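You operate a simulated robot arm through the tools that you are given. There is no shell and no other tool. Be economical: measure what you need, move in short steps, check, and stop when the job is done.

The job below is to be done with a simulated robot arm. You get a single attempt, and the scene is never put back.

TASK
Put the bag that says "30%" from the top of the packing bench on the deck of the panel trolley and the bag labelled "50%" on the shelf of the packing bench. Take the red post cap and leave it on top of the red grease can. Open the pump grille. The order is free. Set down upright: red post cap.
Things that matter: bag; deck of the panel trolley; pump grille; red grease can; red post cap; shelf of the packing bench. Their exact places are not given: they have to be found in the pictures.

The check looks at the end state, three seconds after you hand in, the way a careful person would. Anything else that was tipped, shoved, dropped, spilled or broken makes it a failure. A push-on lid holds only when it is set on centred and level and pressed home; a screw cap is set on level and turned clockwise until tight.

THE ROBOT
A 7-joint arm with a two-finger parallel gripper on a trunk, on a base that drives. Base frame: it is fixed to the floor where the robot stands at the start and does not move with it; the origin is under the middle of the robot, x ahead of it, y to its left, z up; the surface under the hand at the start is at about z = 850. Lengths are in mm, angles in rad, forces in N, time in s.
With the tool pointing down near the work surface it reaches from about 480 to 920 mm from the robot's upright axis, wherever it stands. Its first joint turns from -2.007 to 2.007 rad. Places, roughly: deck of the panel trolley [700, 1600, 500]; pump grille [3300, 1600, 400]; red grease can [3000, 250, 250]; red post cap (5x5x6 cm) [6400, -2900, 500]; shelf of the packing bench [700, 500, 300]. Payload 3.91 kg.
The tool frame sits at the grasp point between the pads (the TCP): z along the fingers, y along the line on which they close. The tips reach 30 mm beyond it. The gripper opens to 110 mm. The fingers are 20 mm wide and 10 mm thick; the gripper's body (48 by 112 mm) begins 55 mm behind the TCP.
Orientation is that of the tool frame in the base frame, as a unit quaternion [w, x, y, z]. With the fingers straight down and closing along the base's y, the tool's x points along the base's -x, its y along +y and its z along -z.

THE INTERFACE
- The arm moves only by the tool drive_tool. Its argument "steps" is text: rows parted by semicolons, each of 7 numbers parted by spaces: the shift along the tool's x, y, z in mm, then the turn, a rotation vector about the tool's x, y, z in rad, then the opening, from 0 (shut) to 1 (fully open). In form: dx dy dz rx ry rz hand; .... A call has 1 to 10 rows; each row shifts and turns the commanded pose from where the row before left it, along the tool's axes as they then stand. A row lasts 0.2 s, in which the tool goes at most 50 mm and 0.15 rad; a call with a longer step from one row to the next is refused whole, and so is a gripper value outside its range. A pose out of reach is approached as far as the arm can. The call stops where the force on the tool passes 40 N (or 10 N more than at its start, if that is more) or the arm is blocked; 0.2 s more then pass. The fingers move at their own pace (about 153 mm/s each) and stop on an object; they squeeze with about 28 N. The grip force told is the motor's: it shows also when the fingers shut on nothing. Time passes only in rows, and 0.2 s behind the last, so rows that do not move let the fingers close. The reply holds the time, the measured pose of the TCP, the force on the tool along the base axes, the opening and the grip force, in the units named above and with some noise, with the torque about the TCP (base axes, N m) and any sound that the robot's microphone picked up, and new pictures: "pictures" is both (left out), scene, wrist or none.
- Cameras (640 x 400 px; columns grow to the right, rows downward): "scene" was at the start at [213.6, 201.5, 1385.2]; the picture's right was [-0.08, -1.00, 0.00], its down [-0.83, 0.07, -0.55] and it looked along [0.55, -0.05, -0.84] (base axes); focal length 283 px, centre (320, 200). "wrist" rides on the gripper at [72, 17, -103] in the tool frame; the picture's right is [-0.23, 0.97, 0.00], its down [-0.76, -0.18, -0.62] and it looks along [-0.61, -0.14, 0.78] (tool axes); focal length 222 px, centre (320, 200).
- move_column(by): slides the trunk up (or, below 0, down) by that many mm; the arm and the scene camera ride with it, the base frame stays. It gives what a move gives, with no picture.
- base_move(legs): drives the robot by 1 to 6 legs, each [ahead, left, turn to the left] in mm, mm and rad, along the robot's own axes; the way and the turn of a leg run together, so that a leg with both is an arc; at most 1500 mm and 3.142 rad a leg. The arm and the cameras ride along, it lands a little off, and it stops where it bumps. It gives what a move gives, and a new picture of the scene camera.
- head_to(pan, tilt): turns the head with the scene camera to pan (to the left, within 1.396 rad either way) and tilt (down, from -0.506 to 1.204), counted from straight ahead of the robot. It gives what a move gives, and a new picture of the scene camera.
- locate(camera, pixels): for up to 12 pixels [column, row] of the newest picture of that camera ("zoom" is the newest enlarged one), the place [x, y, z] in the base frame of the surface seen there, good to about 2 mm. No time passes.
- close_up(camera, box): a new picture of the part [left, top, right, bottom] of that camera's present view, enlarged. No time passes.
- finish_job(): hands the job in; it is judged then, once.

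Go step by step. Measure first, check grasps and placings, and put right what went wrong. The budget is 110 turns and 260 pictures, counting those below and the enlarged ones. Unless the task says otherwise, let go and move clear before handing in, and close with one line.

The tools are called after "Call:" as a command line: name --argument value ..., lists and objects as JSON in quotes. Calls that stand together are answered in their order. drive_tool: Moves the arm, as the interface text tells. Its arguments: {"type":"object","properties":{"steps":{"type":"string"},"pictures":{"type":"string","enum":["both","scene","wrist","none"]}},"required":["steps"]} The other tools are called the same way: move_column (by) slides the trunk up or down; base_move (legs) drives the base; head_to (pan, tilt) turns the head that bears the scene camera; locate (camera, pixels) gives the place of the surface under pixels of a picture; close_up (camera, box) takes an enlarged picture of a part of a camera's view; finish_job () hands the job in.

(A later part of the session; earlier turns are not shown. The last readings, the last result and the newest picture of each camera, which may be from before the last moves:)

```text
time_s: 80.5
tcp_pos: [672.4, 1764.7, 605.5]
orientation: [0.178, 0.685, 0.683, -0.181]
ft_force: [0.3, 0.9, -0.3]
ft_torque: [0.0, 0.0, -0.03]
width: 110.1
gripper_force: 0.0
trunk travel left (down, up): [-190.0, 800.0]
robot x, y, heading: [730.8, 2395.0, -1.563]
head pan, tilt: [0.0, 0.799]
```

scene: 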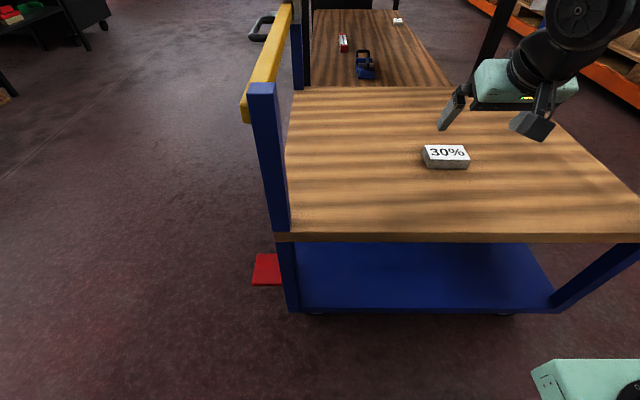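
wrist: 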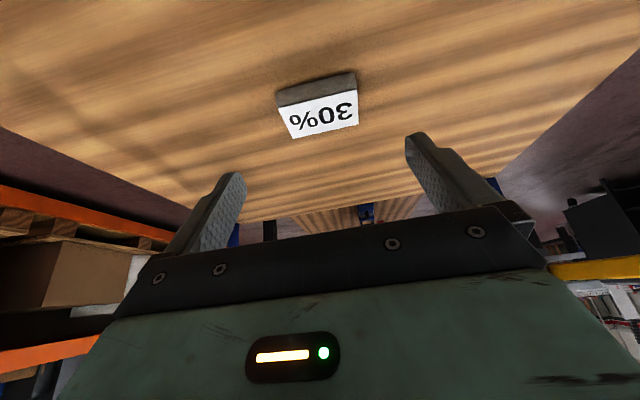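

The 30% bag rests flat on the deck at (445,155). I back off, raise the trunk and look towards the pump.

Call:
move_column --by 350

Call:
base_move --legs '[[-330, 0, 0]]'

Call:
head_to --pan 0.9 --tilt 0.5

```text
time_s: 83.9
tcp_pos: [672.8, 1764.6, 955.0]
orientation: [0.179, 0.685, 0.683, -0.181]
ft_force: [0.0, 0.1, 1.1]
ft_torque: [-0.04, -0.01, 0.0]
width: 110.0
gripper_force: 0.2
trunk travel left (down, up): [-540.0, 450.0]
robot x, y, heading: [728.9, 2392.9, -1.569]
head pan, tilt: [0.0, 0.799]
```

```text
time_s: 86.0
tcp_pos: [671.1, 2092.8, 955.2]
orientation: [0.179, 0.686, 0.682, -0.181]
ft_force: [-0.2, -0.3, -1.0]
ft_torque: [-0.04, 0.04, -0.02]
width: 109.9
gripper_force: 0.1
trunk travel left (down, up): [-540.0, 450.0]
robot x, y, heading: [726.2, 2726.6, -1.564]
head pan, tilt: [0.0, 0.799]
```

scene: 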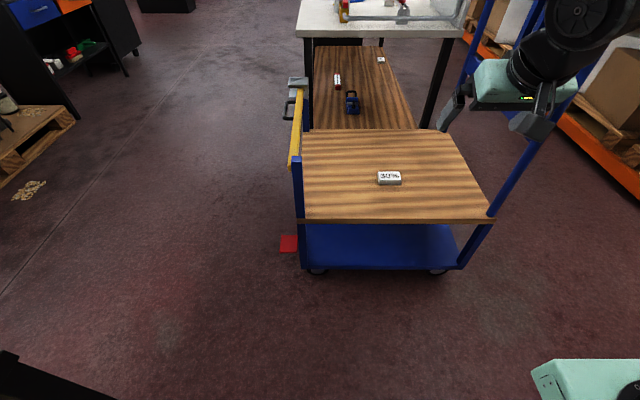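

```text
time_s: 87.2
tcp_pos: [671.1, 2091.9, 955.4]
orientation: [0.178, 0.686, 0.682, -0.181]
ft_force: [0.2, -0.4, 0.3]
ft_torque: [0.02, 0.0, 0.01]
width: 110.0
gripper_force: 0.1
trunk travel left (down, up): [-540.0, 450.0]
robot x, y, heading: [724.4, 2721.2, -1.568]
head pan, tilt: [0.901, 0.499]
```

scene: 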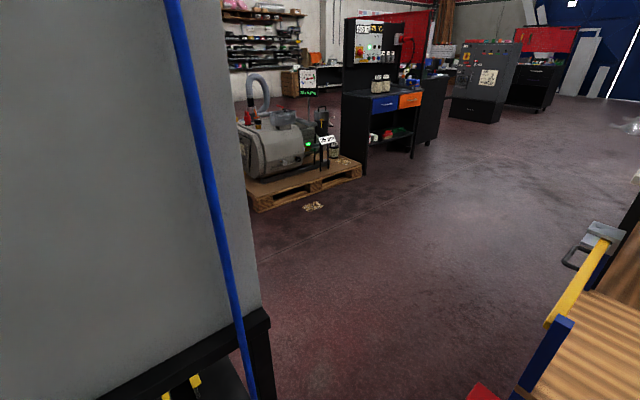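

I measure the passage between the black cart (265,320) and the trolley (565,300), and the pump.

Call:
locate --camera "scene" --pixels '[[265, 318], [258, 395], [562, 325], [575, 265], [480, 395], [258, 205], [360, 175], [300, 210], [270, 160], [310, 145], [400, 160], [345, 165]]'

Call:
close_up --camera "scene" --box '[230, 60, 450, 220]'

```text
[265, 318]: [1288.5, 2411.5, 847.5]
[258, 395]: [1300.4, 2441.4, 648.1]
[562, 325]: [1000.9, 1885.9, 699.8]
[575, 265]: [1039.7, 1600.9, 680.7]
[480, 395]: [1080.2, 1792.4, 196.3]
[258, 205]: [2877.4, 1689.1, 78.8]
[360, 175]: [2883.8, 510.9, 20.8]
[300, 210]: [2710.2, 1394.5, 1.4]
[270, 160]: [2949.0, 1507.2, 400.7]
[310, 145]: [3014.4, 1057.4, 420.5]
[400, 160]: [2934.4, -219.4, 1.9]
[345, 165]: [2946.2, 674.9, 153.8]
```

```text
2.50 times, centred on (340, 140) of scene
```

zoom: 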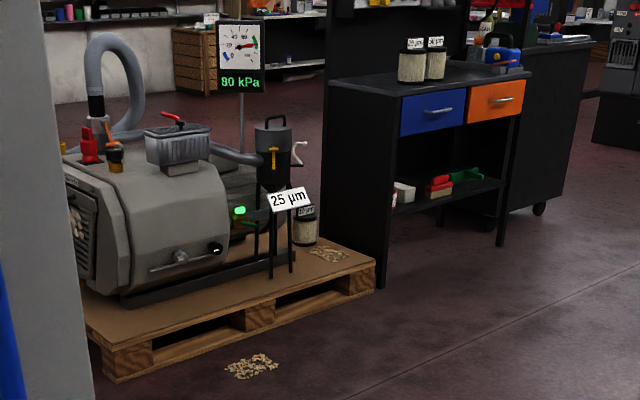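

The gap between cart and trolley is only about 580 mm, so I go round the cart's far side. First back up and look left.

Call:
base_move --legs '[[-1300, 0, 0]]'

Call:
head_to --pan 1.35 --tilt 0.5

```text
time_s: 93.7
tcp_pos: [665.0, 3368.3, 956.4]
orientation: [0.181, 0.679, 0.689, -0.179]
ft_force: [-0.2, 0.0, -0.3]
ft_torque: [0.02, 0.01, 0.0]
width: 110.1
gripper_force: 0.0
trunk travel left (down, up): [-540.0, 450.0]
robot x, y, heading: [710.9, 3999.7, -1.548]
head pan, tilt: [0.901, 0.499]
```

scene: 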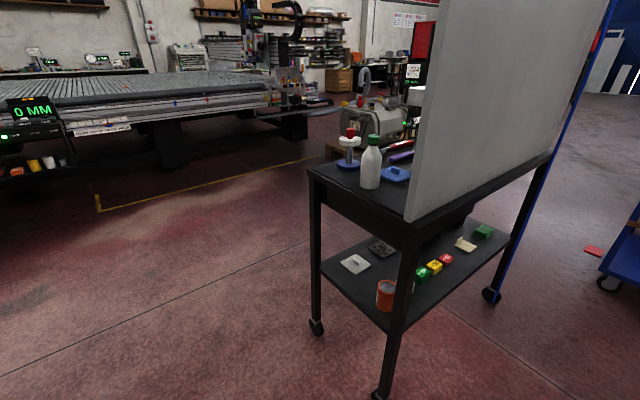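

```text
time_s: 94.6
tcp_pos: [665.5, 3367.7, 956.0]
orientation: [0.181, 0.679, 0.688, -0.179]
ft_force: [-0.1, 0.1, 0.2]
ft_torque: [0.0, 0.02, 0.02]
width: 109.8
gripper_force: 0.1
trunk travel left (down, up): [-540.0, 450.0]
robot x, y, heading: [711.3, 4000.9, -1.548]
head pan, tilt: [1.349, 0.499]
```

scene: 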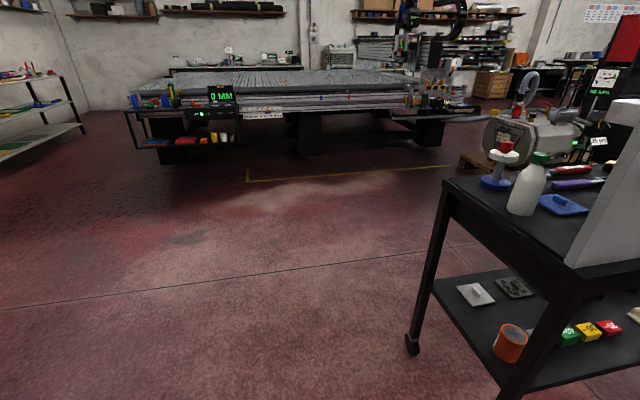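

The way past the cart's end is open. I measure cart corner, the machine on the far side and the pump.

Call:
locate --camera "scene" --pixels '[[412, 350], [448, 185], [500, 395], [248, 180], [445, 168], [445, 125], [475, 165], [500, 130], [505, 150], [485, 140], [520, 140]]'

Call:
close_up --camera "scene" --box '[420, 60, 640, 200]'

```text
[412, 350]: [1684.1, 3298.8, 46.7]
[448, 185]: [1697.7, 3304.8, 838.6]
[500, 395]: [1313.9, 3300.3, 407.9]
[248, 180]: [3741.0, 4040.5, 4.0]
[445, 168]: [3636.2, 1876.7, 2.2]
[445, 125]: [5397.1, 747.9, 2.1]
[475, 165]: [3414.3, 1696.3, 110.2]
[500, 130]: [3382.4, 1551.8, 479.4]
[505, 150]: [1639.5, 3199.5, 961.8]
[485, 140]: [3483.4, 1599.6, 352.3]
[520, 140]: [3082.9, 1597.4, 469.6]
```

```text
2.86 times, centred on (530, 130) of scene
```

zoom: 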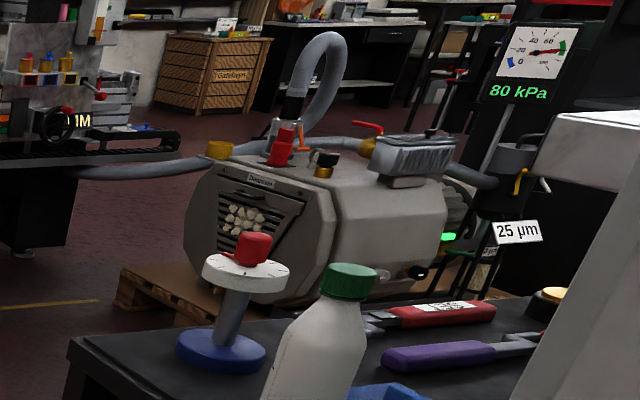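

The grille is on the pump's +y end near (3300,1600,400). I pass the cart's end and come at the grille from +y.

Call:
base_move --legs '[[-180, 0, -0.022], [0, 1280, 0], [0, 1280, 0], [1350, 0, 0]]'

Call:
head_to --pan 0.0 --tilt 0.55

```text
time_s: 114.5
tcp_pos: [3238.8, 2227.4, 956.0]
orientation: [0.18, 0.681, 0.687, -0.18]
ft_force: [0.1, -0.1, 0.4]
ft_torque: [-0.01, -0.05, -0.05]
width: 109.7
gripper_force: 0.0
trunk travel left (down, up): [-540.0, 450.0]
robot x, y, heading: [3282.3, 2860.1, -1.556]
head pan, tilt: [1.349, 0.499]
```

scene: 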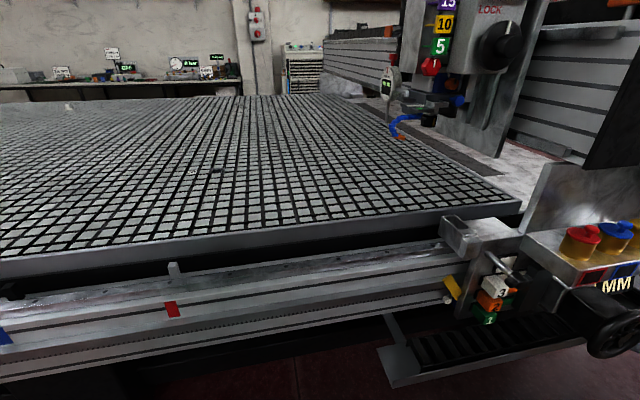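

```text
time_s: 116.0
tcp_pos: [3238.5, 2229.3, 956.0]
orientation: [0.18, 0.682, 0.686, -0.18]
ft_force: [0.4, 0.3, -0.3]
ft_torque: [-0.01, 0.03, -0.02]
width: 110.0
gripper_force: 0.1
trunk travel left (down, up): [-540.0, 450.0]
robot x, y, heading: [3282.4, 2859.0, -1.552]
head pan, tilt: [0.0, 0.55]
```

scene: 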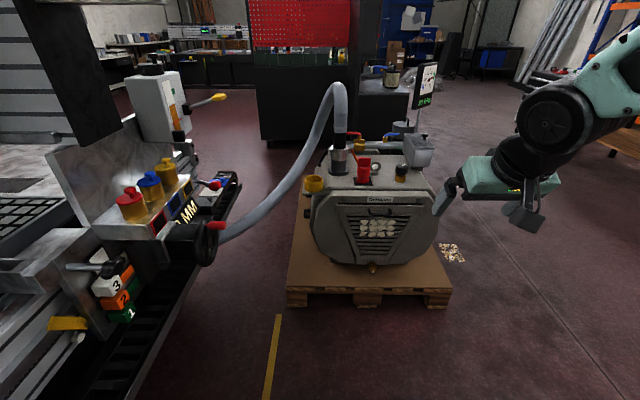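

Call:
close_up --camera "scene" --box '[300, 180, 450, 280]'

Call:
locate --camera "scene" --pixels '[[340, 207], [408, 212], [358, 260], [395, 260], [378, 228], [215, 225], [345, 120], [240, 235], [372, 268]]'

```text
4.00 times, centred on (375, 230) of scene
```

zoom: 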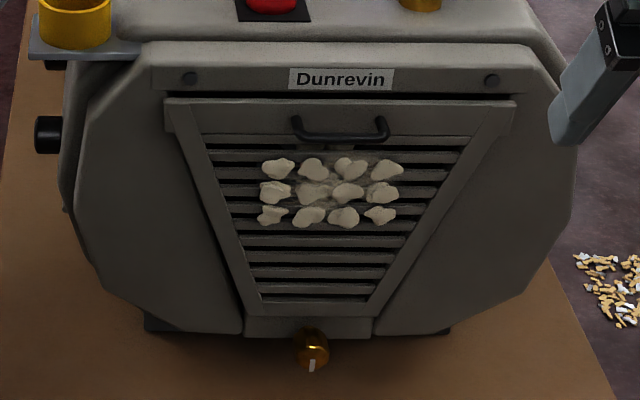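

```text
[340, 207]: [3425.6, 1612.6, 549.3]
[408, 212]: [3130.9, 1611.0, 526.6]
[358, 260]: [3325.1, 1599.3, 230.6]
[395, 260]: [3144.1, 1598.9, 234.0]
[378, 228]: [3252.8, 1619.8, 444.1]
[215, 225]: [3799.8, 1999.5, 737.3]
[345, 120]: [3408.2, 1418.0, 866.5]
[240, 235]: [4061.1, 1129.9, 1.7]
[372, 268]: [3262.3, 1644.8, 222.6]
```

The grille is a trapezoid panel with a bar handle at its top (zoom (340,130)) and a brass knob below (310,345). I measure them.

Call:
locate --camera "zoom" --pixels '[[298, 125], [340, 136], [383, 130], [340, 118], [180, 103], [500, 106], [265, 310], [370, 312], [310, 345], [312, 365], [310, 325], [340, 78]]'

Call:
close_up --camera "scene" --box '[345, 245, 405, 280]'

Call:
close_up --camera "scene" --box '[330, 195, 420, 225]'

```text
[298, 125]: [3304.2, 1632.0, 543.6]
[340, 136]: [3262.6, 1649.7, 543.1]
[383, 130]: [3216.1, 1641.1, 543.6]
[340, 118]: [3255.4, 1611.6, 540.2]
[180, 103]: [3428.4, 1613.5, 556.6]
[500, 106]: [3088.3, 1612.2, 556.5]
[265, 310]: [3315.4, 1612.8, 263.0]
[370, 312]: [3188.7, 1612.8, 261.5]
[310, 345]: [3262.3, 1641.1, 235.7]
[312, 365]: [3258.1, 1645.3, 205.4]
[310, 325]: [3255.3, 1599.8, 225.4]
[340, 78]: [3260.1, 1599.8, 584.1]
```

```text
10.67 times, centred on (375, 262) of scene
```

zoom: 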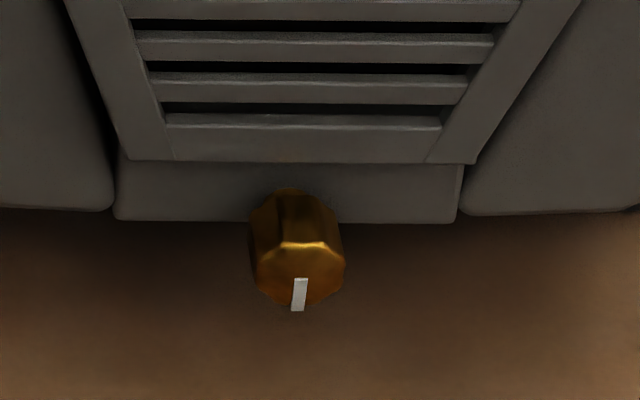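

```text
7.11 times, centred on (375, 210) of scene
```

zoom: 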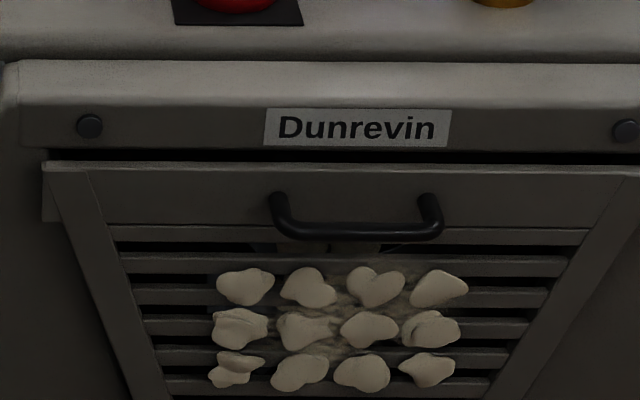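

The bar handle is at z≈543, y≈1647, x 3216–3305, 32 mm off the panel. I turn the tool horizontal (fingers along -y) and roll it so the fingers close vertically around the bar.

Call:
drive_tool --steps "-21.7 0 12.4 0 -0.15 0 0.5;-19.6 0 15.5 0 -0.15 0 0.5;-17 0 18.3 0 -0.15 0 0.5;-14.1 0 20.6 0 -0.15 0 0.5;-10.9 0 22.5 0 -0.15 0 0.5;-7.4 0 23.9 0 -0.15 0 0.5;-3.8 0 24.7 0 -0.15 0 0.5;0 0 0 0 0 0.15 0.5;0 0 0 0 0 0.15 0.5;0 0 0 0 0 0.15 0.5" --pictures "none"

Call:
drive_tool --steps "0 0 0 0 0 0.15 0.5;0 0 0 0 0 0.15 0.5;0 0 0 0 0 0.15 0.5;0 0 0 0 0 0.15 0.5;0 0 0 0 0 0.15 0.5;0 0 0 0 0 0.15 0.5;0 0 0 0 0 0.15 0.5;0 0 0 0 0 0.07 0.5"

```text
time_s: 118.2
tcp_pos: [3239.4, 2053.0, 954.2]
orientation: [0.598, 0.6, 0.379, -0.373]
ft_force: [0.5, -0.1, 0.0]
ft_torque: [-0.03, -0.02, -0.01]
width: 55.2
gripper_force: 0.1
trunk travel left (down, up): [-540.0, 450.0]
robot x, y, heading: [3286.4, 2860.0, -1.551]
head pan, tilt: [0.0, 0.55]
```

```text
time_s: 120.0
tcp_pos: [3241.2, 2051.9, 954.9]
orientation: [0.704, 0.71, 0.004, 0.002]
ft_force: [0.2, 1.1, 0.1]
ft_torque: [0.03, -0.02, -0.01]
width: 54.8
gripper_force: 0.0
trunk travel left (down, up): [-540.0, 450.0]
robot x, y, heading: [3283.9, 2857.3, -1.551]
head pan, tilt: [0.0, 0.55]
```

scene: 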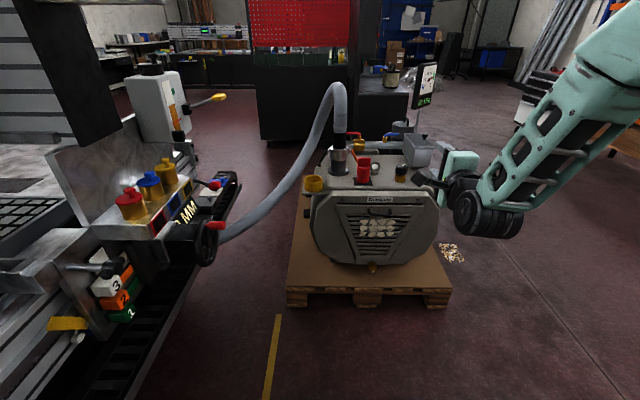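
wrist: 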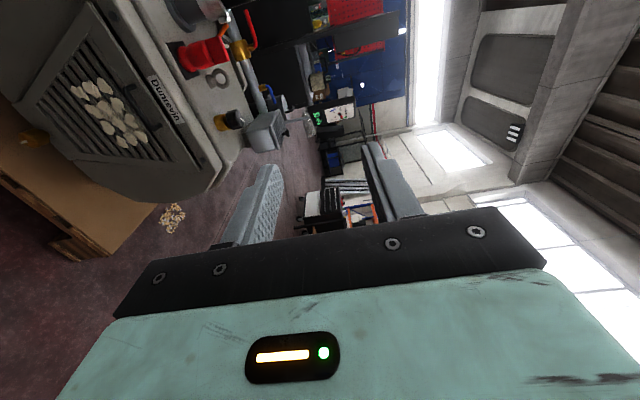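

The tool is now horizontal with fingers closing vertically. I lower the trunk to the bar's height and approach.

Call:
move_column --by -400

Call:
base_move --legs '[[270, 15, 0]]'

Call:
drive_tool --steps "0 -6 0 0 0 0 0.5;0 -6 0 0 0 0 0.5"

```text
time_s: 123.8
tcp_pos: [3238.7, 2054.1, 555.2]
orientation: [0.705, 0.709, 0.004, 0.002]
ft_force: [-0.2, 0.1, -0.5]
ft_torque: [-0.01, 0.01, 0.03]
width: 55.1
gripper_force: 0.0
trunk travel left (down, up): [-140.0, 850.0]
robot x, y, heading: [3285.3, 2858.7, -1.554]
head pan, tilt: [0.0, 0.55]
```

```text
time_s: 125.7
tcp_pos: [3259.8, 1783.8, 554.4]
orientation: [0.704, 0.71, 0.003, 0.001]
ft_force: [0.0, 0.5, -0.5]
ft_torque: [-0.03, 0.0, 0.0]
width: 54.9
gripper_force: 0.0
trunk travel left (down, up): [-140.0, 850.0]
robot x, y, heading: [3308.3, 2588.8, -1.554]
head pan, tilt: [0.0, 0.55]
```

scene: 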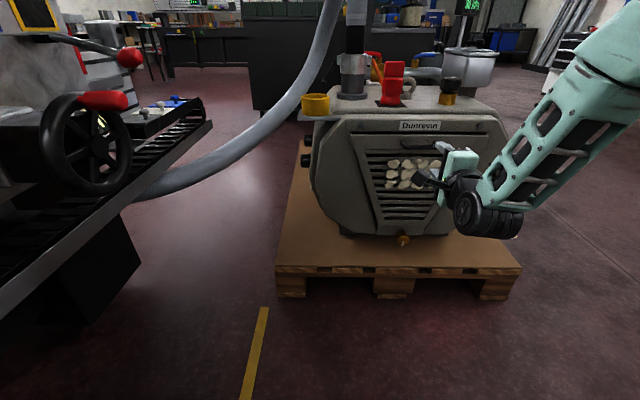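

```text
time_s: 126.3
tcp_pos: [3259.9, 1784.1, 541.8]
orientation: [0.705, 0.709, 0.003, 0.001]
ft_force: [0.1, -0.4, 0.3]
ft_torque: [0.03, 0.03, 0.01]
width: 55.1
gripper_force: 0.1
trunk travel left (down, up): [-140.0, 850.0]
robot x, y, heading: [3305.4, 2587.4, -1.555]
head pan, tilt: [0.0, 0.55]
```

scene: 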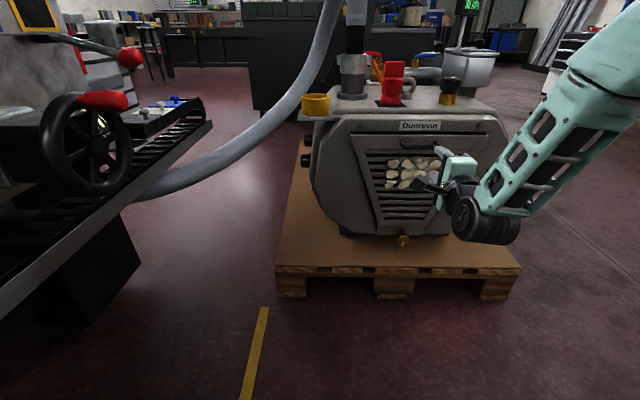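
wrist: 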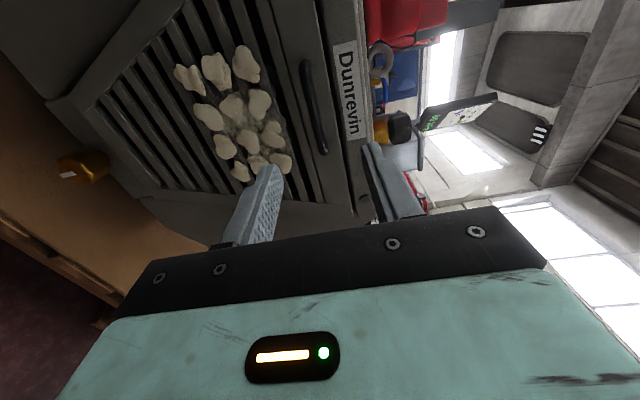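

The handle shows in the wrist view at (315,110), right between the fingers' line. I measure it from here.

Call:
close_up --camera "wrist" --box '[220, 20, 420, 180]'

Call:
locate --camera "wrist" --pixels '[[306, 65], [310, 90], [317, 115], [324, 150], [335, 60], [300, 130], [85, 165], [68, 175]]'

```text
2.50 times, centred on (320, 100) of wrist
```

zoom: 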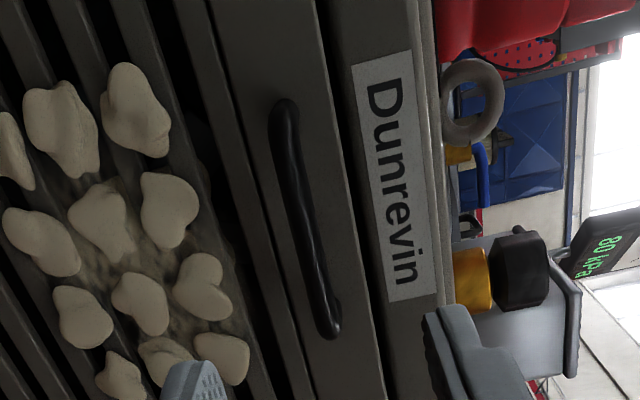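

```text
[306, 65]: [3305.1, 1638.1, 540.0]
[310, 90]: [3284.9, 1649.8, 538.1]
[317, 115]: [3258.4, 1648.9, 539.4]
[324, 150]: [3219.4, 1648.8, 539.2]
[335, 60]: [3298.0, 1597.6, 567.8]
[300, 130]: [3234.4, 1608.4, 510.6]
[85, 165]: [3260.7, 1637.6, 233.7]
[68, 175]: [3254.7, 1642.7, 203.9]
```

Bar centre ≈ (3260,1644,539). I advance 134 mm and close on it.

Call:
drive_tool --steps "0 -2.5 35 0 0 0 0.35;0 0 35 0 0 0 0.35;0 0 34 0 0 0 0.35;0 0 20 0 0 0 0.35;0 0 10 0 0 0 0.35;0 0 0 0 0 0 0;0 0 0 0 0 0 0;0 0 0 0 0 0 0"

```text
time_s: 128.1
tcp_pos: [3261.0, 1649.9, 536.3]
orientation: [0.702, 0.712, 0.004, 0.002]
ft_force: [-0.2, -2.2, -20.3]
ft_torque: [0.17, -0.19, -0.12]
width: 11.7
gripper_force: 45.1
trunk travel left (down, up): [-140.0, 850.0]
robot x, y, heading: [3305.3, 2593.6, -1.556]
head pan, tilt: [0.0, 0.55]
```

scene: 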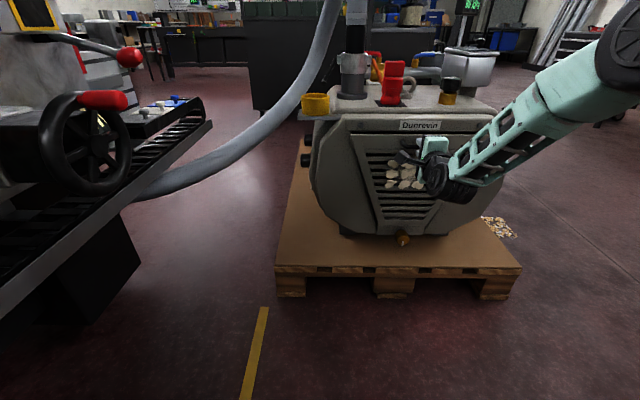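
wrist: 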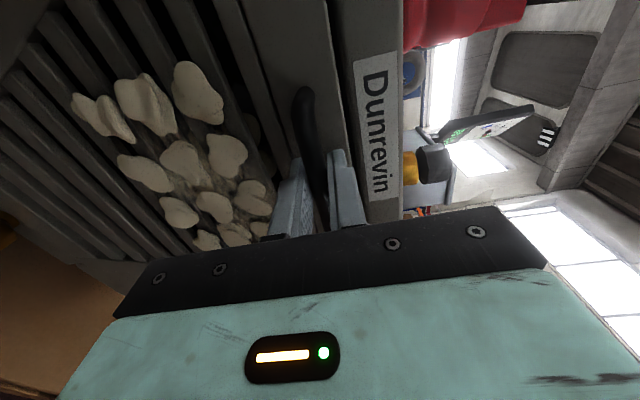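

The bar is gripped (11.7 mm). I pull gently towards +y and watch the force.

Call:
drive_tool --steps "0 1.5 -5 0 0 0 0;0 0 -6 0 0 0 0;0 0 -8 0 0 0 0;0 0 0 0 0 0 0"

```text
time_s: 128.9
tcp_pos: [3260.6, 1666.7, 533.3]
orientation: [0.698, 0.716, 0.005, 0.001]
ft_force: [0.2, -2.6, -10.7]
ft_torque: [0.2, -0.08, 0.02]
width: 11.7
gripper_force: 45.2
trunk travel left (down, up): [-140.0, 850.0]
robot x, y, heading: [3302.1, 2590.5, -1.555]
head pan, tilt: [0.0, 0.55]
stopped in row 3: the force on the tool passed its limit at 41 N (the readings are from after the stop); the commanded pose is now the measured one
```

scene: 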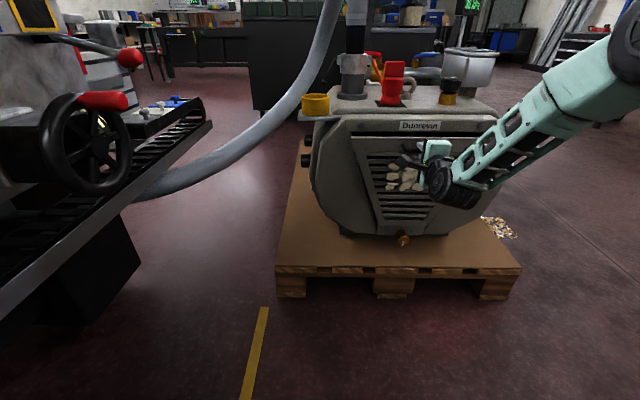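
wrist: 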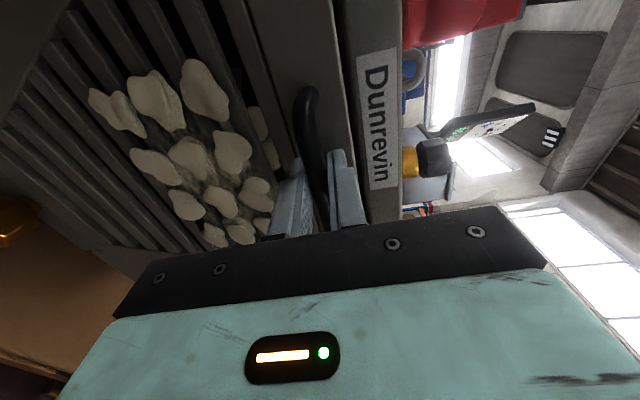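

The panel moved out 17 mm at the top, so it swings about its lower edge. I follow the arc, letting the bar turn in the grip.

Call:
drive_tool --steps "0 2 0 0 0 0 0;0 -3 -13.8 0 0 0 0;0 -3.9 -13.8 0 0 0 0;0 -4.5 -13.5 0 0 0 0;0 -5 -13.5 0 0 0 0;0 0 0 0 0 0 0"

```text
time_s: 130.2
tcp_pos: [3260.1, 1721.9, 517.2]
orientation: [0.695, 0.719, 0.004, 0.003]
ft_force: [2.1, -2.7, -11.5]
ft_torque: [0.25, 0.08, -0.16]
width: 11.2
gripper_force: 44.8
trunk travel left (down, up): [-140.0, 850.0]
robot x, y, heading: [3301.3, 2592.5, -1.55]
head pan, tilt: [0.0, 0.55]
stopped in row 6: the force on the tool passed its limit at 41 N (the readings are from after the stop); the commanded pose is now the measured one
```

scene: 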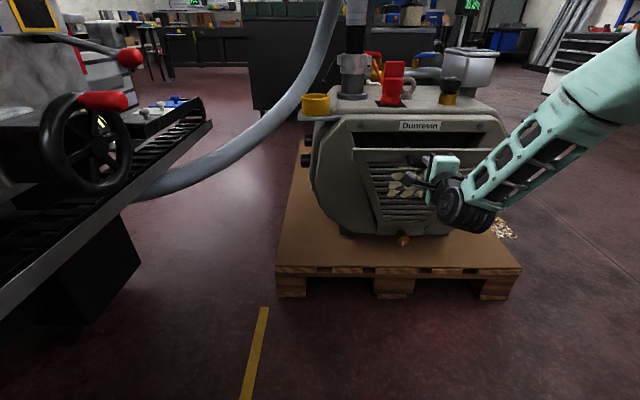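
wrist: 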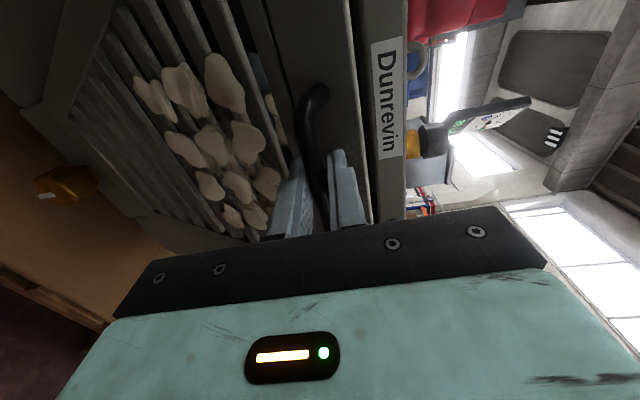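

Opening continues; force shows the bar wants slightly lower. I keep following the arc.

Call:
drive_tool --steps "0 -7.5 -13 0 0 0 0;0 -7 -12.9 0 0 0 0;0 -8 -12.2 0 0 0 0;0 -8.2 -12.2 0 0 0 0;0 -9 -11.5 0 0 0 0;0 -9.2 -11.4 0 0 0 0;0 0 0 0 0 0 0"

```text
time_s: 131.8
tcp_pos: [3259.5, 1795.9, 472.2]
orientation: [0.697, 0.717, 0.005, 0.004]
ft_force: [5.9, 1.1, -1.1]
ft_torque: [-0.03, 0.32, -0.15]
width: 11.8
gripper_force: 45.1
trunk travel left (down, up): [-140.0, 850.0]
robot x, y, heading: [3302.7, 2589.8, -1.549]
head pan, tilt: [0.0, 0.55]
```

scene: 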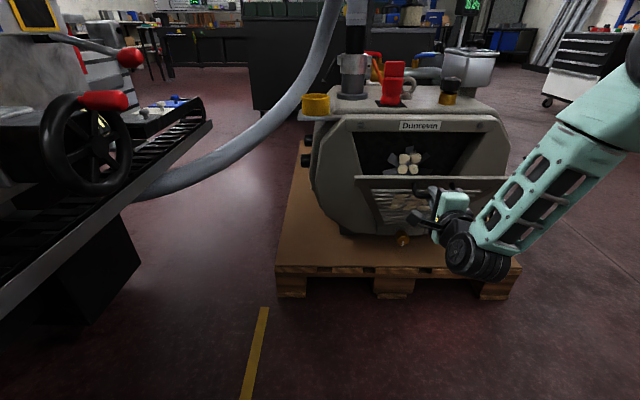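
wrist: 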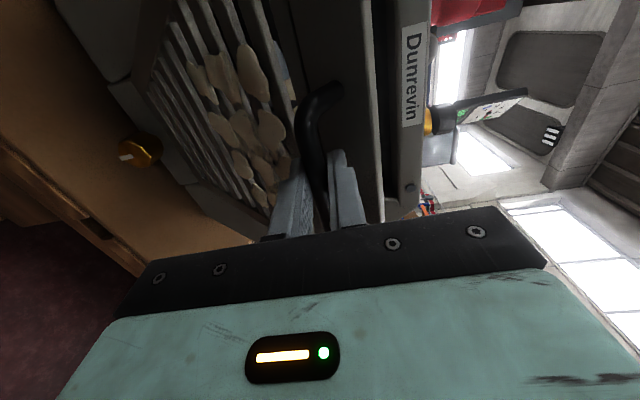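

Smooth so far, about 0.57 rad open. Continue to about 1 rad.

Call:
drive_tool --steps "0 -9.7 -10.6 0 0 0 0;0 -9.9 -10.4 0 0 0 0;0 -10.7 -9.5 0 0 0 0;0 -10.9 -9.3 0 0 0 0;0 -11.5 -8.3 0 0 0 0;0 -11.8 -8.2 0 0 0 0;0 -12.4 -7.2 0 0 0 0;0 -12.6 -7.1 0 0 0 0;0 0 0 0 0 0 0"

```text
time_s: 133.8
tcp_pos: [3258.9, 1869.2, 383.4]
orientation: [0.697, 0.717, 0.006, 0.003]
ft_force: [18.5, -26.9, -16.6]
ft_torque: [0.14, 0.47, 0.24]
width: 11.6
gripper_force: 44.9
trunk travel left (down, up): [-140.0, 850.0]
robot x, y, heading: [3305.6, 2586.5, -1.55]
head pan, tilt: [0.0, 0.55]
```

scene: 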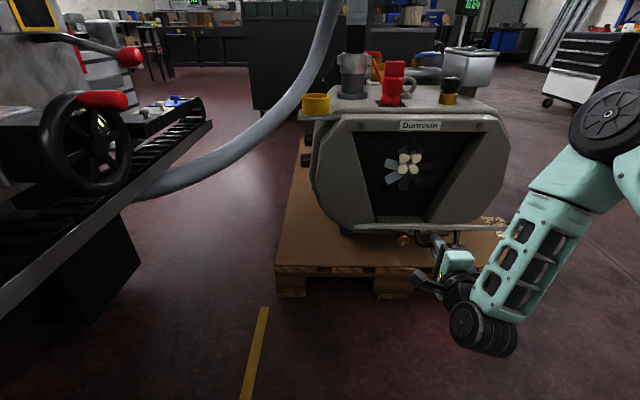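
wrist: 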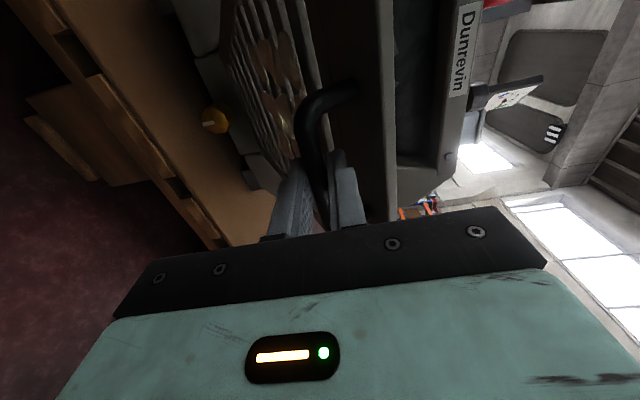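

About 1 rad open; forces say I'm slightly too far out. A bit more, steeper down.

Call:
drive_tool --steps "0 -6 2 0 0 0 0;0 -11 -2 0 0 0 0;0 -12 -3 0 0 0 0;0 -10 -2 0 0 0 0;0 0 0 0 0 0 0"

```text
time_s: 134.5
tcp_pos: [3258.0, 1874.4, 363.8]
orientation: [0.695, 0.719, 0.006, 0.002]
ft_force: [0.6, 13.3, 1.8]
ft_torque: [0.07, 0.64, -0.51]
width: 11.5
gripper_force: 45.4
trunk travel left (down, up): [-140.0, 850.0]
robot x, y, heading: [3304.9, 2592.8, -1.554]
head pan, tilt: [0.0, 0.55]
stopped in row 3: the force on the tool passed its limit at 50 N (the readings are from after the stop); the commanded pose is now the measured one
```

scene: 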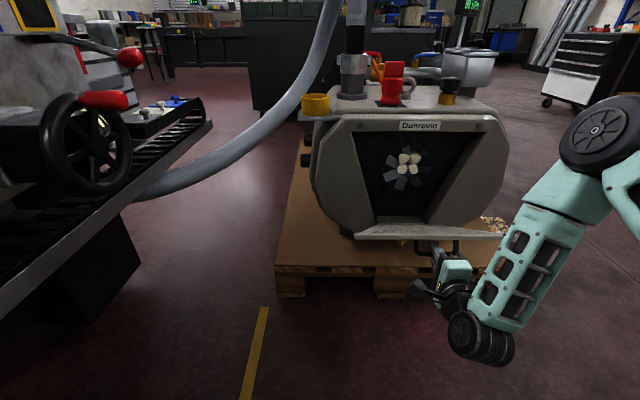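
wrist: 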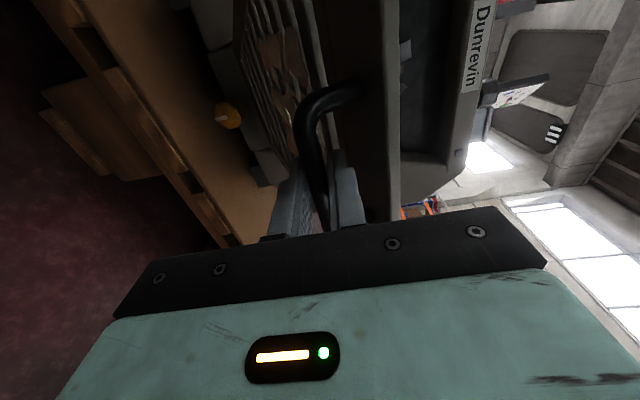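

The fingers now get tight between bar and panel. I release a little and withdraw, then look at the panel.

Call:
drive_tool --steps "0 0 0 0 0 0 0.2;0 0 0 0 0 0 0.2;0 -1 -20 0 0 0 0.2;0 0 -30 0 0 0 0.2;0 0 -40 0 0 0 0.2;0 0 -40 0 0 0 0.2"

```text
time_s: 135.9
tcp_pos: [3264.0, 1987.2, 350.6]
orientation: [0.698, 0.716, 0.004, 0.002]
ft_force: [0.4, 0.5, -0.3]
ft_torque: [-0.02, -0.01, 0.0]
width: 22.1
gripper_force: 0.0
out of reach, approached as far as the arm can: row 6
trunk travel left (down, up): [-140.0, 850.0]
robot x, y, heading: [3306.6, 2590.6, -1.553]
head pan, tilt: [0.0, 0.55]
```

scene: 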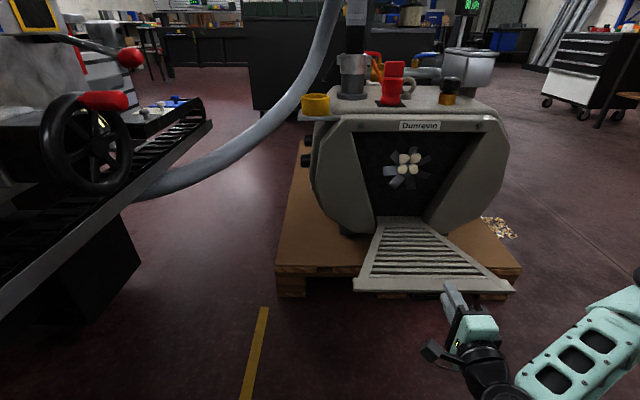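
wrist: 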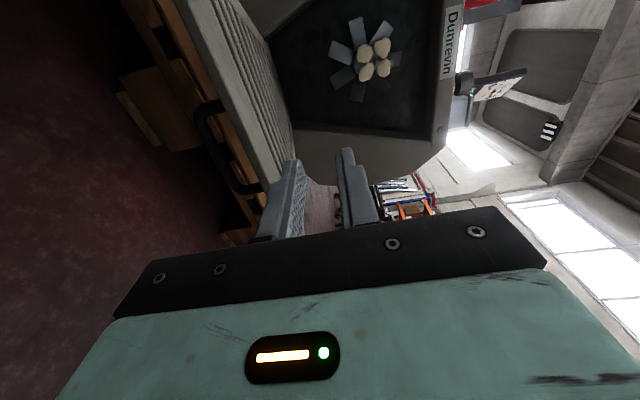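

The panel dropped open fully by itself. I verify its angle.

Call:
locate --camera "scene" --pixels '[[360, 288], [505, 288], [385, 222], [425, 222], [430, 280]]'

Call:
close_up --camera "scene" --box '[330, 100, 530, 310]'

```text
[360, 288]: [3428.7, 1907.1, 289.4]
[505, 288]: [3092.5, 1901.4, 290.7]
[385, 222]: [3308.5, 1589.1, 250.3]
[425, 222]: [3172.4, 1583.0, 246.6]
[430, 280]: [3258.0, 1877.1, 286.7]
```

```text
1.90 times, centred on (430, 205) of scene
```

zoom: 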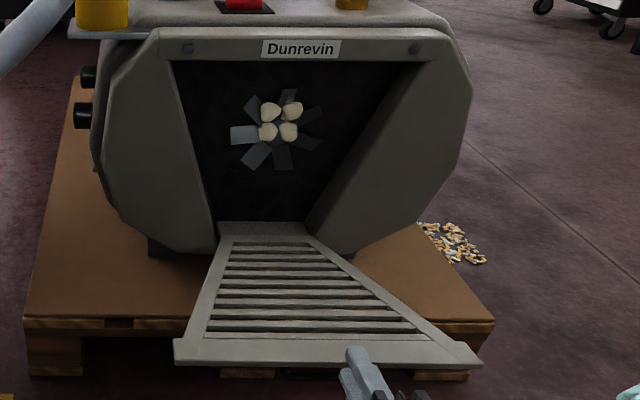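

The grille lies open (~1.45 rad, tip at z 289). I raise the trunk and drive past the pump toward the workbench front where the red can should be.

Call:
move_column --by 400

Call:
base_move --legs '[[-150, 0, 0], [0, -1180, -0.015], [1500, 0, 0], [700, 0, 0]]'

Call:
head_to --pan 1.2 --tilt 0.6

```text
time_s: 139.7
tcp_pos: [3263.2, 1987.1, 750.3]
orientation: [0.697, 0.717, 0.005, 0.002]
ft_force: [-0.3, -0.1, -0.1]
ft_torque: [0.01, 0.0, -0.02]
width: 22.0
gripper_force: 0.1
trunk travel left (down, up): [-540.0, 450.0]
robot x, y, heading: [3303.7, 2590.6, -1.557]
head pan, tilt: [0.0, 0.55]
```

```text
time_s: 157.2
tcp_pos: [2099.3, -76.8, 750.9]
orientation: [0.697, 0.717, 0.002, 0.0]
ft_force: [-0.8, 0.4, -0.5]
ft_torque: [0.02, 0.01, -0.01]
width: 22.0
gripper_force: 0.2
trunk travel left (down, up): [-540.0, 450.0]
robot x, y, heading: [2146.8, 530.0, -1.556]
head pan, tilt: [0.0, 0.55]
```

scene: 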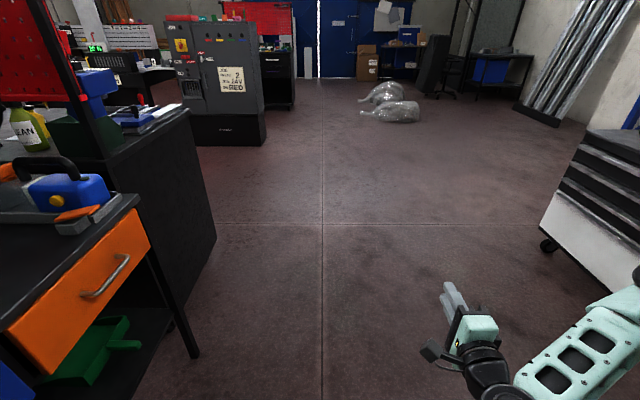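

```text
time_s: 158.6
tcp_pos: [2099.2, -76.5, 750.5]
orientation: [0.697, 0.717, 0.002, 0.0]
ft_force: [-0.2, -0.3, -0.1]
ft_torque: [-0.02, -0.01, 0.01]
width: 22.0
gripper_force: 0.0
trunk travel left (down, up): [-540.0, 450.0]
robot x, y, heading: [2146.1, 527.1, -1.56]
head pan, tilt: [1.201, 0.6]
```

scene: 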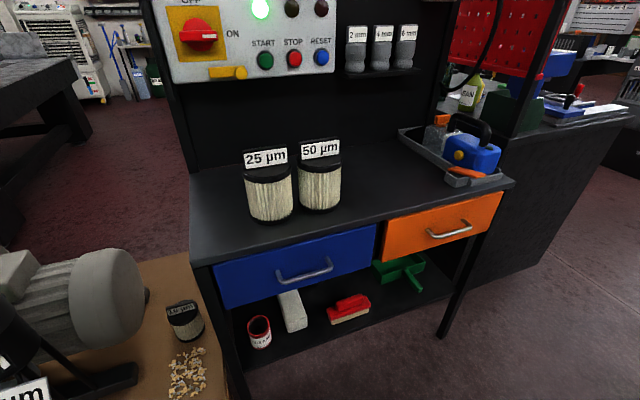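

A red can with white label stands on the lower shelf at (258,330). I zoom and measure.

Call:
close_up --camera "scene" --box '[220, 290, 380, 390]'

Call:
locate --camera "scene" --pixels '[[259, 317], [248, 322], [270, 322], [259, 328], [259, 347], [300, 355], [290, 325], [270, 275], [305, 300], [245, 395], [350, 240], [300, 340]]'

```text
4.00 times, centred on (300, 340) of scene
```

zoom: 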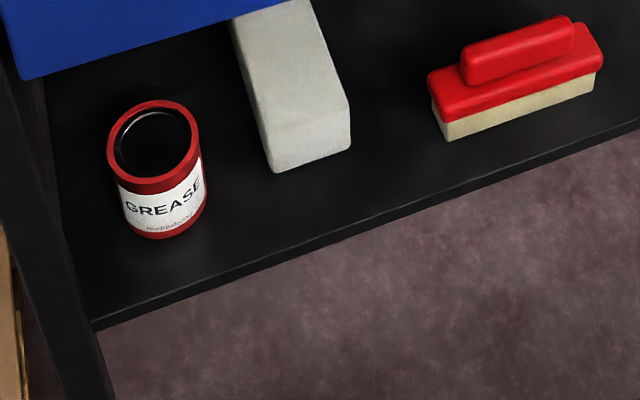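

```text
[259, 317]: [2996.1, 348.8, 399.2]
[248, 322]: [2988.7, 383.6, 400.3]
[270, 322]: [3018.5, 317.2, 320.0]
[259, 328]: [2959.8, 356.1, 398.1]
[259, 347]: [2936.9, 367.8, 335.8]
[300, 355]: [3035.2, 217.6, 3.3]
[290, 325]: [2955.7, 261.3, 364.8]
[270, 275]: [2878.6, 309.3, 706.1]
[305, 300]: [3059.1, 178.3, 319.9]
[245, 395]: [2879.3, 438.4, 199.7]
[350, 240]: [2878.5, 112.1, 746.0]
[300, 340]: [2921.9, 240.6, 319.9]
```

Call:
locate --camera "zoom" --pixels '[[112, 140], [199, 145], [155, 103], [152, 186], [155, 145], [155, 120], [155, 165], [150, 235], [100, 325], [300, 255], [420, 200], [20, 75]]'

Call:
close_up --camera "scene" --box '[240, 308, 280, 353]'

```text
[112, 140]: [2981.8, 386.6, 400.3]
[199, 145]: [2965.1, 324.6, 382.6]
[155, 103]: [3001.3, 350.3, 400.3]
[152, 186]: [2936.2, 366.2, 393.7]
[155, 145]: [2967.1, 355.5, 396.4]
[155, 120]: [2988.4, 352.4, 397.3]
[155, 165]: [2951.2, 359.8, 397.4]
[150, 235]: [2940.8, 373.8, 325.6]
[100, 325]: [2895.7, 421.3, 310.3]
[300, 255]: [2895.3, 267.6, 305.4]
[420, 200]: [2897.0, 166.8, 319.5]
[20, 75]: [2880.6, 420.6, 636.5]
```

```text
8.89 times, centred on (260, 330) of scene
```

zoom: 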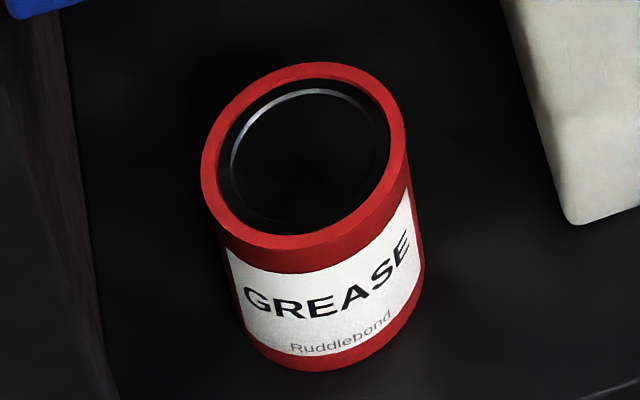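

The can is at (2969,355), top 400, Ø≈67, left bench leg at y≥421, drawer bottom 636. Now I go and find the cap near (6400,-2900,500).

Call:
base_move --legs '[[1200, 0, 0]]'

Call:
head_to --pan 0.7 --tilt 0.3

```text
time_s: 164.6
tcp_pos: [2124.7, -1270.4, 752.0]
orientation: [0.697, 0.717, 0.005, 0.004]
ft_force: [0.7, 0.3, 0.1]
ft_torque: [-0.02, 0.01, -0.01]
width: 21.8
gripper_force: 0.1
trunk travel left (down, up): [-540.0, 450.0]
robot x, y, heading: [2164.9, -669.4, -1.553]
head pan, tilt: [1.201, 0.6]
```

scene: 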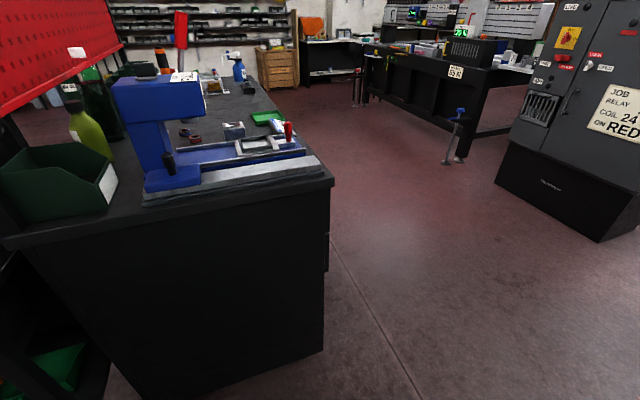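

```text
time_s: 165.5
tcp_pos: [2124.4, -1270.5, 750.1]
orientation: [0.697, 0.717, 0.006, 0.003]
ft_force: [-0.2, 0.4, 0.1]
ft_torque: [0.04, -0.01, 0.02]
width: 21.8
gripper_force: 0.0
trunk travel left (down, up): [-540.0, 450.0]
robot x, y, heading: [2162.0, -669.0, -1.552]
head pan, tilt: [0.7, 0.3]
```

scene: 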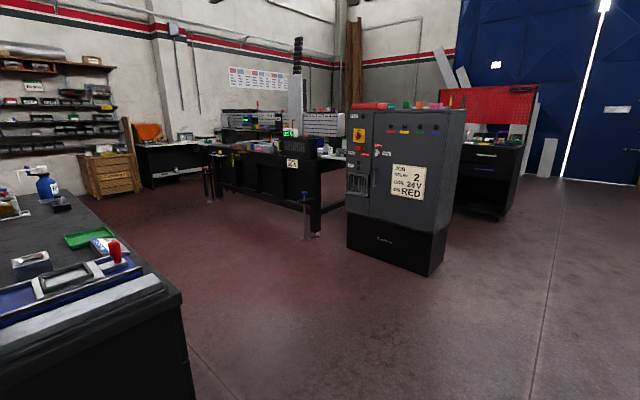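

Some guard posts stand at (307,210) and (208,180) near a machine. I locate them and zoom.

Call:
close_up --camera "scene" --box '[180, 120, 350, 250]'

Call:
locate --camera "scene" --pixels '[[307, 238], [308, 195], [315, 235], [207, 195], [207, 172], [350, 245], [430, 270], [445, 265], [180, 290], [500, 215], [120, 190], [210, 152]]'

```text
3.08 times, centred on (265, 185) of scene
```

zoom: 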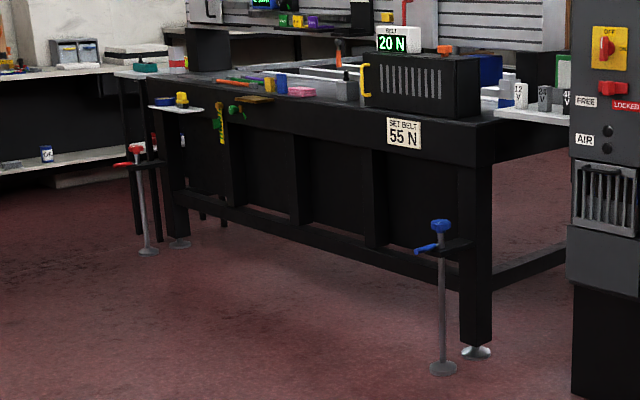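

```text
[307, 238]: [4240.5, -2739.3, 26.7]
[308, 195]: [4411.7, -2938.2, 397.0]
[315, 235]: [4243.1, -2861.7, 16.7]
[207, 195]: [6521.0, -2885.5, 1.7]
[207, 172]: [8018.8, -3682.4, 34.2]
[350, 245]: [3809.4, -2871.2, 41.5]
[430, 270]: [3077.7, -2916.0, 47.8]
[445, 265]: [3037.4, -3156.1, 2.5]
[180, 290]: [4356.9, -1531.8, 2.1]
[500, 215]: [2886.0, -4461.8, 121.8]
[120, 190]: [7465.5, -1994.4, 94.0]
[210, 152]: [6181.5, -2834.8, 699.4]
```

The red-capped post is at about (6500,-2880). I check the aisle's left bench edge before driving along it.

Call:
locate --camera "scene" --pixels '[[180, 300], [160, 272], [120, 237], [80, 205], [90, 180], [130, 230], [190, 320]]'

Call:
base_move --legs '[[1230, 0, -0.018]]'

Call:
head_to --pan 1.35 --tilt 0.4

```text
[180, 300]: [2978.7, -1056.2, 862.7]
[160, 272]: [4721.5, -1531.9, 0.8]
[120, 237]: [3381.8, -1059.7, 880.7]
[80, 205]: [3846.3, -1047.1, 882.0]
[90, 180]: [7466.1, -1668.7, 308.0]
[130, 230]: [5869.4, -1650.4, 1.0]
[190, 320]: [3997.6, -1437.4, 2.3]
```

```text
time_s: 171.8
tcp_pos: [2131.5, -2512.2, 750.0]
orientation: [0.697, 0.717, 0.001, -0.002]
ft_force: [0.3, -1.3, 0.6]
ft_torque: [-0.02, -0.02, 0.0]
width: 22.1
gripper_force: 0.1
trunk travel left (down, up): [-540.0, 450.0]
robot x, y, heading: [2181.1, -1913.4, -1.569]
head pan, tilt: [0.7, 0.3]
```

scene: 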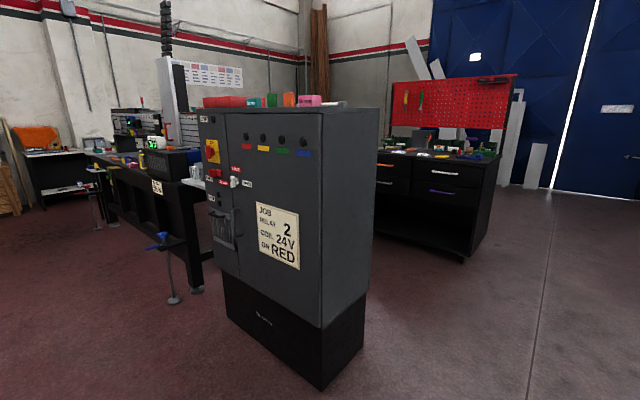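

```text
time_s: 172.8
tcp_pos: [2131.7, -2512.2, 750.7]
orientation: [0.697, 0.717, 0.0, -0.002]
ft_force: [0.5, 0.3, -0.7]
ft_torque: [-0.01, -0.02, -0.04]
width: 22.2
gripper_force: 0.1
trunk travel left (down, up): [-540.0, 450.0]
robot x, y, heading: [2179.1, -1908.8, -1.568]
head pan, tilt: [1.349, 0.4]
```

scene: 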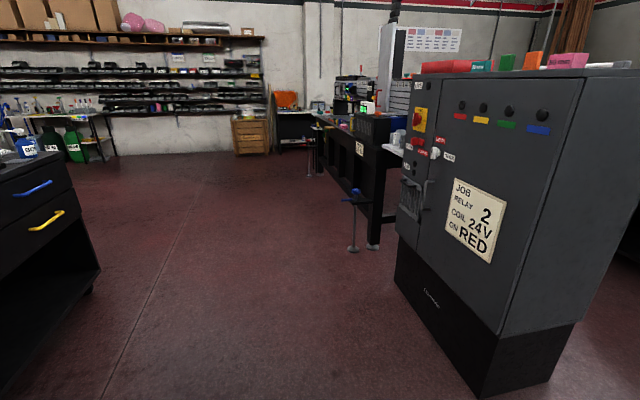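

Aisle is free (bench edge y≈-1060, posts y≈-2740). I strafe left to x≈6450.

Call:
base_move --legs '[[-150, 0, 0], [0, 1400, 0], [0, 1400, 0], [0, 1400, 0]]'

Call:
head_to --pan 0.0 --tilt 0.5

```text
time_s: 193.9
tcp_pos: [6322.3, -2320.7, 750.5]
orientation: [0.697, 0.717, 0.003, 0.0]
ft_force: [0.5, 0.4, 0.3]
ft_torque: [0.0, -0.02, 0.04]
width: 22.2
gripper_force: 0.1
trunk travel left (down, up): [-540.0, 450.0]
robot x, y, heading: [6364.6, -1716.6, -1.563]
head pan, tilt: [1.349, 0.4]
```

scene: 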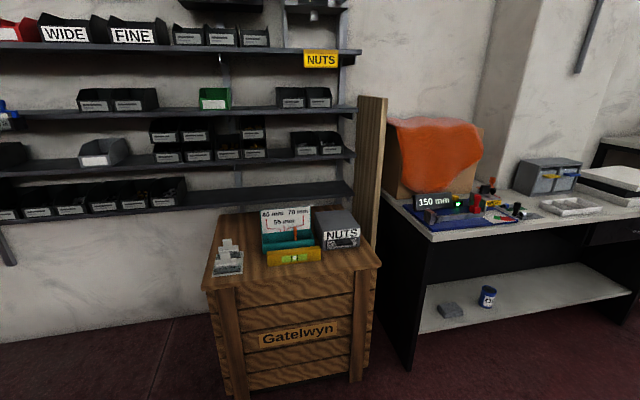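

```text
time_s: 195.4
tcp_pos: [6323.5, -2321.5, 750.8]
orientation: [0.697, 0.717, 0.003, 0.001]
ft_force: [0.3, -0.4, -0.2]
ft_torque: [0.0, 0.0, 0.0]
width: 21.9
gripper_force: 0.0
trunk travel left (down, up): [-540.0, 450.0]
robot x, y, heading: [6367.0, -1718.5, -1.563]
head pan, tilt: [0.0, 0.499]
```

scene: 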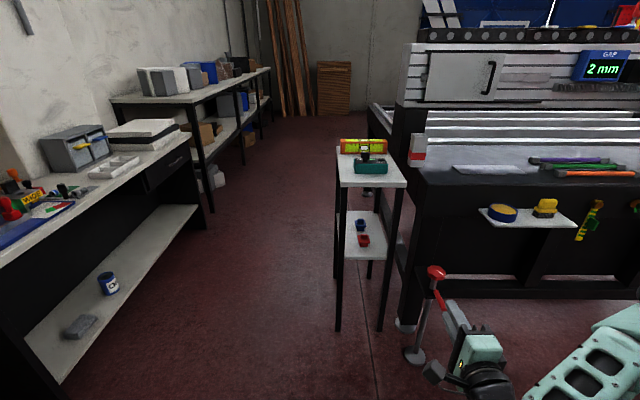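

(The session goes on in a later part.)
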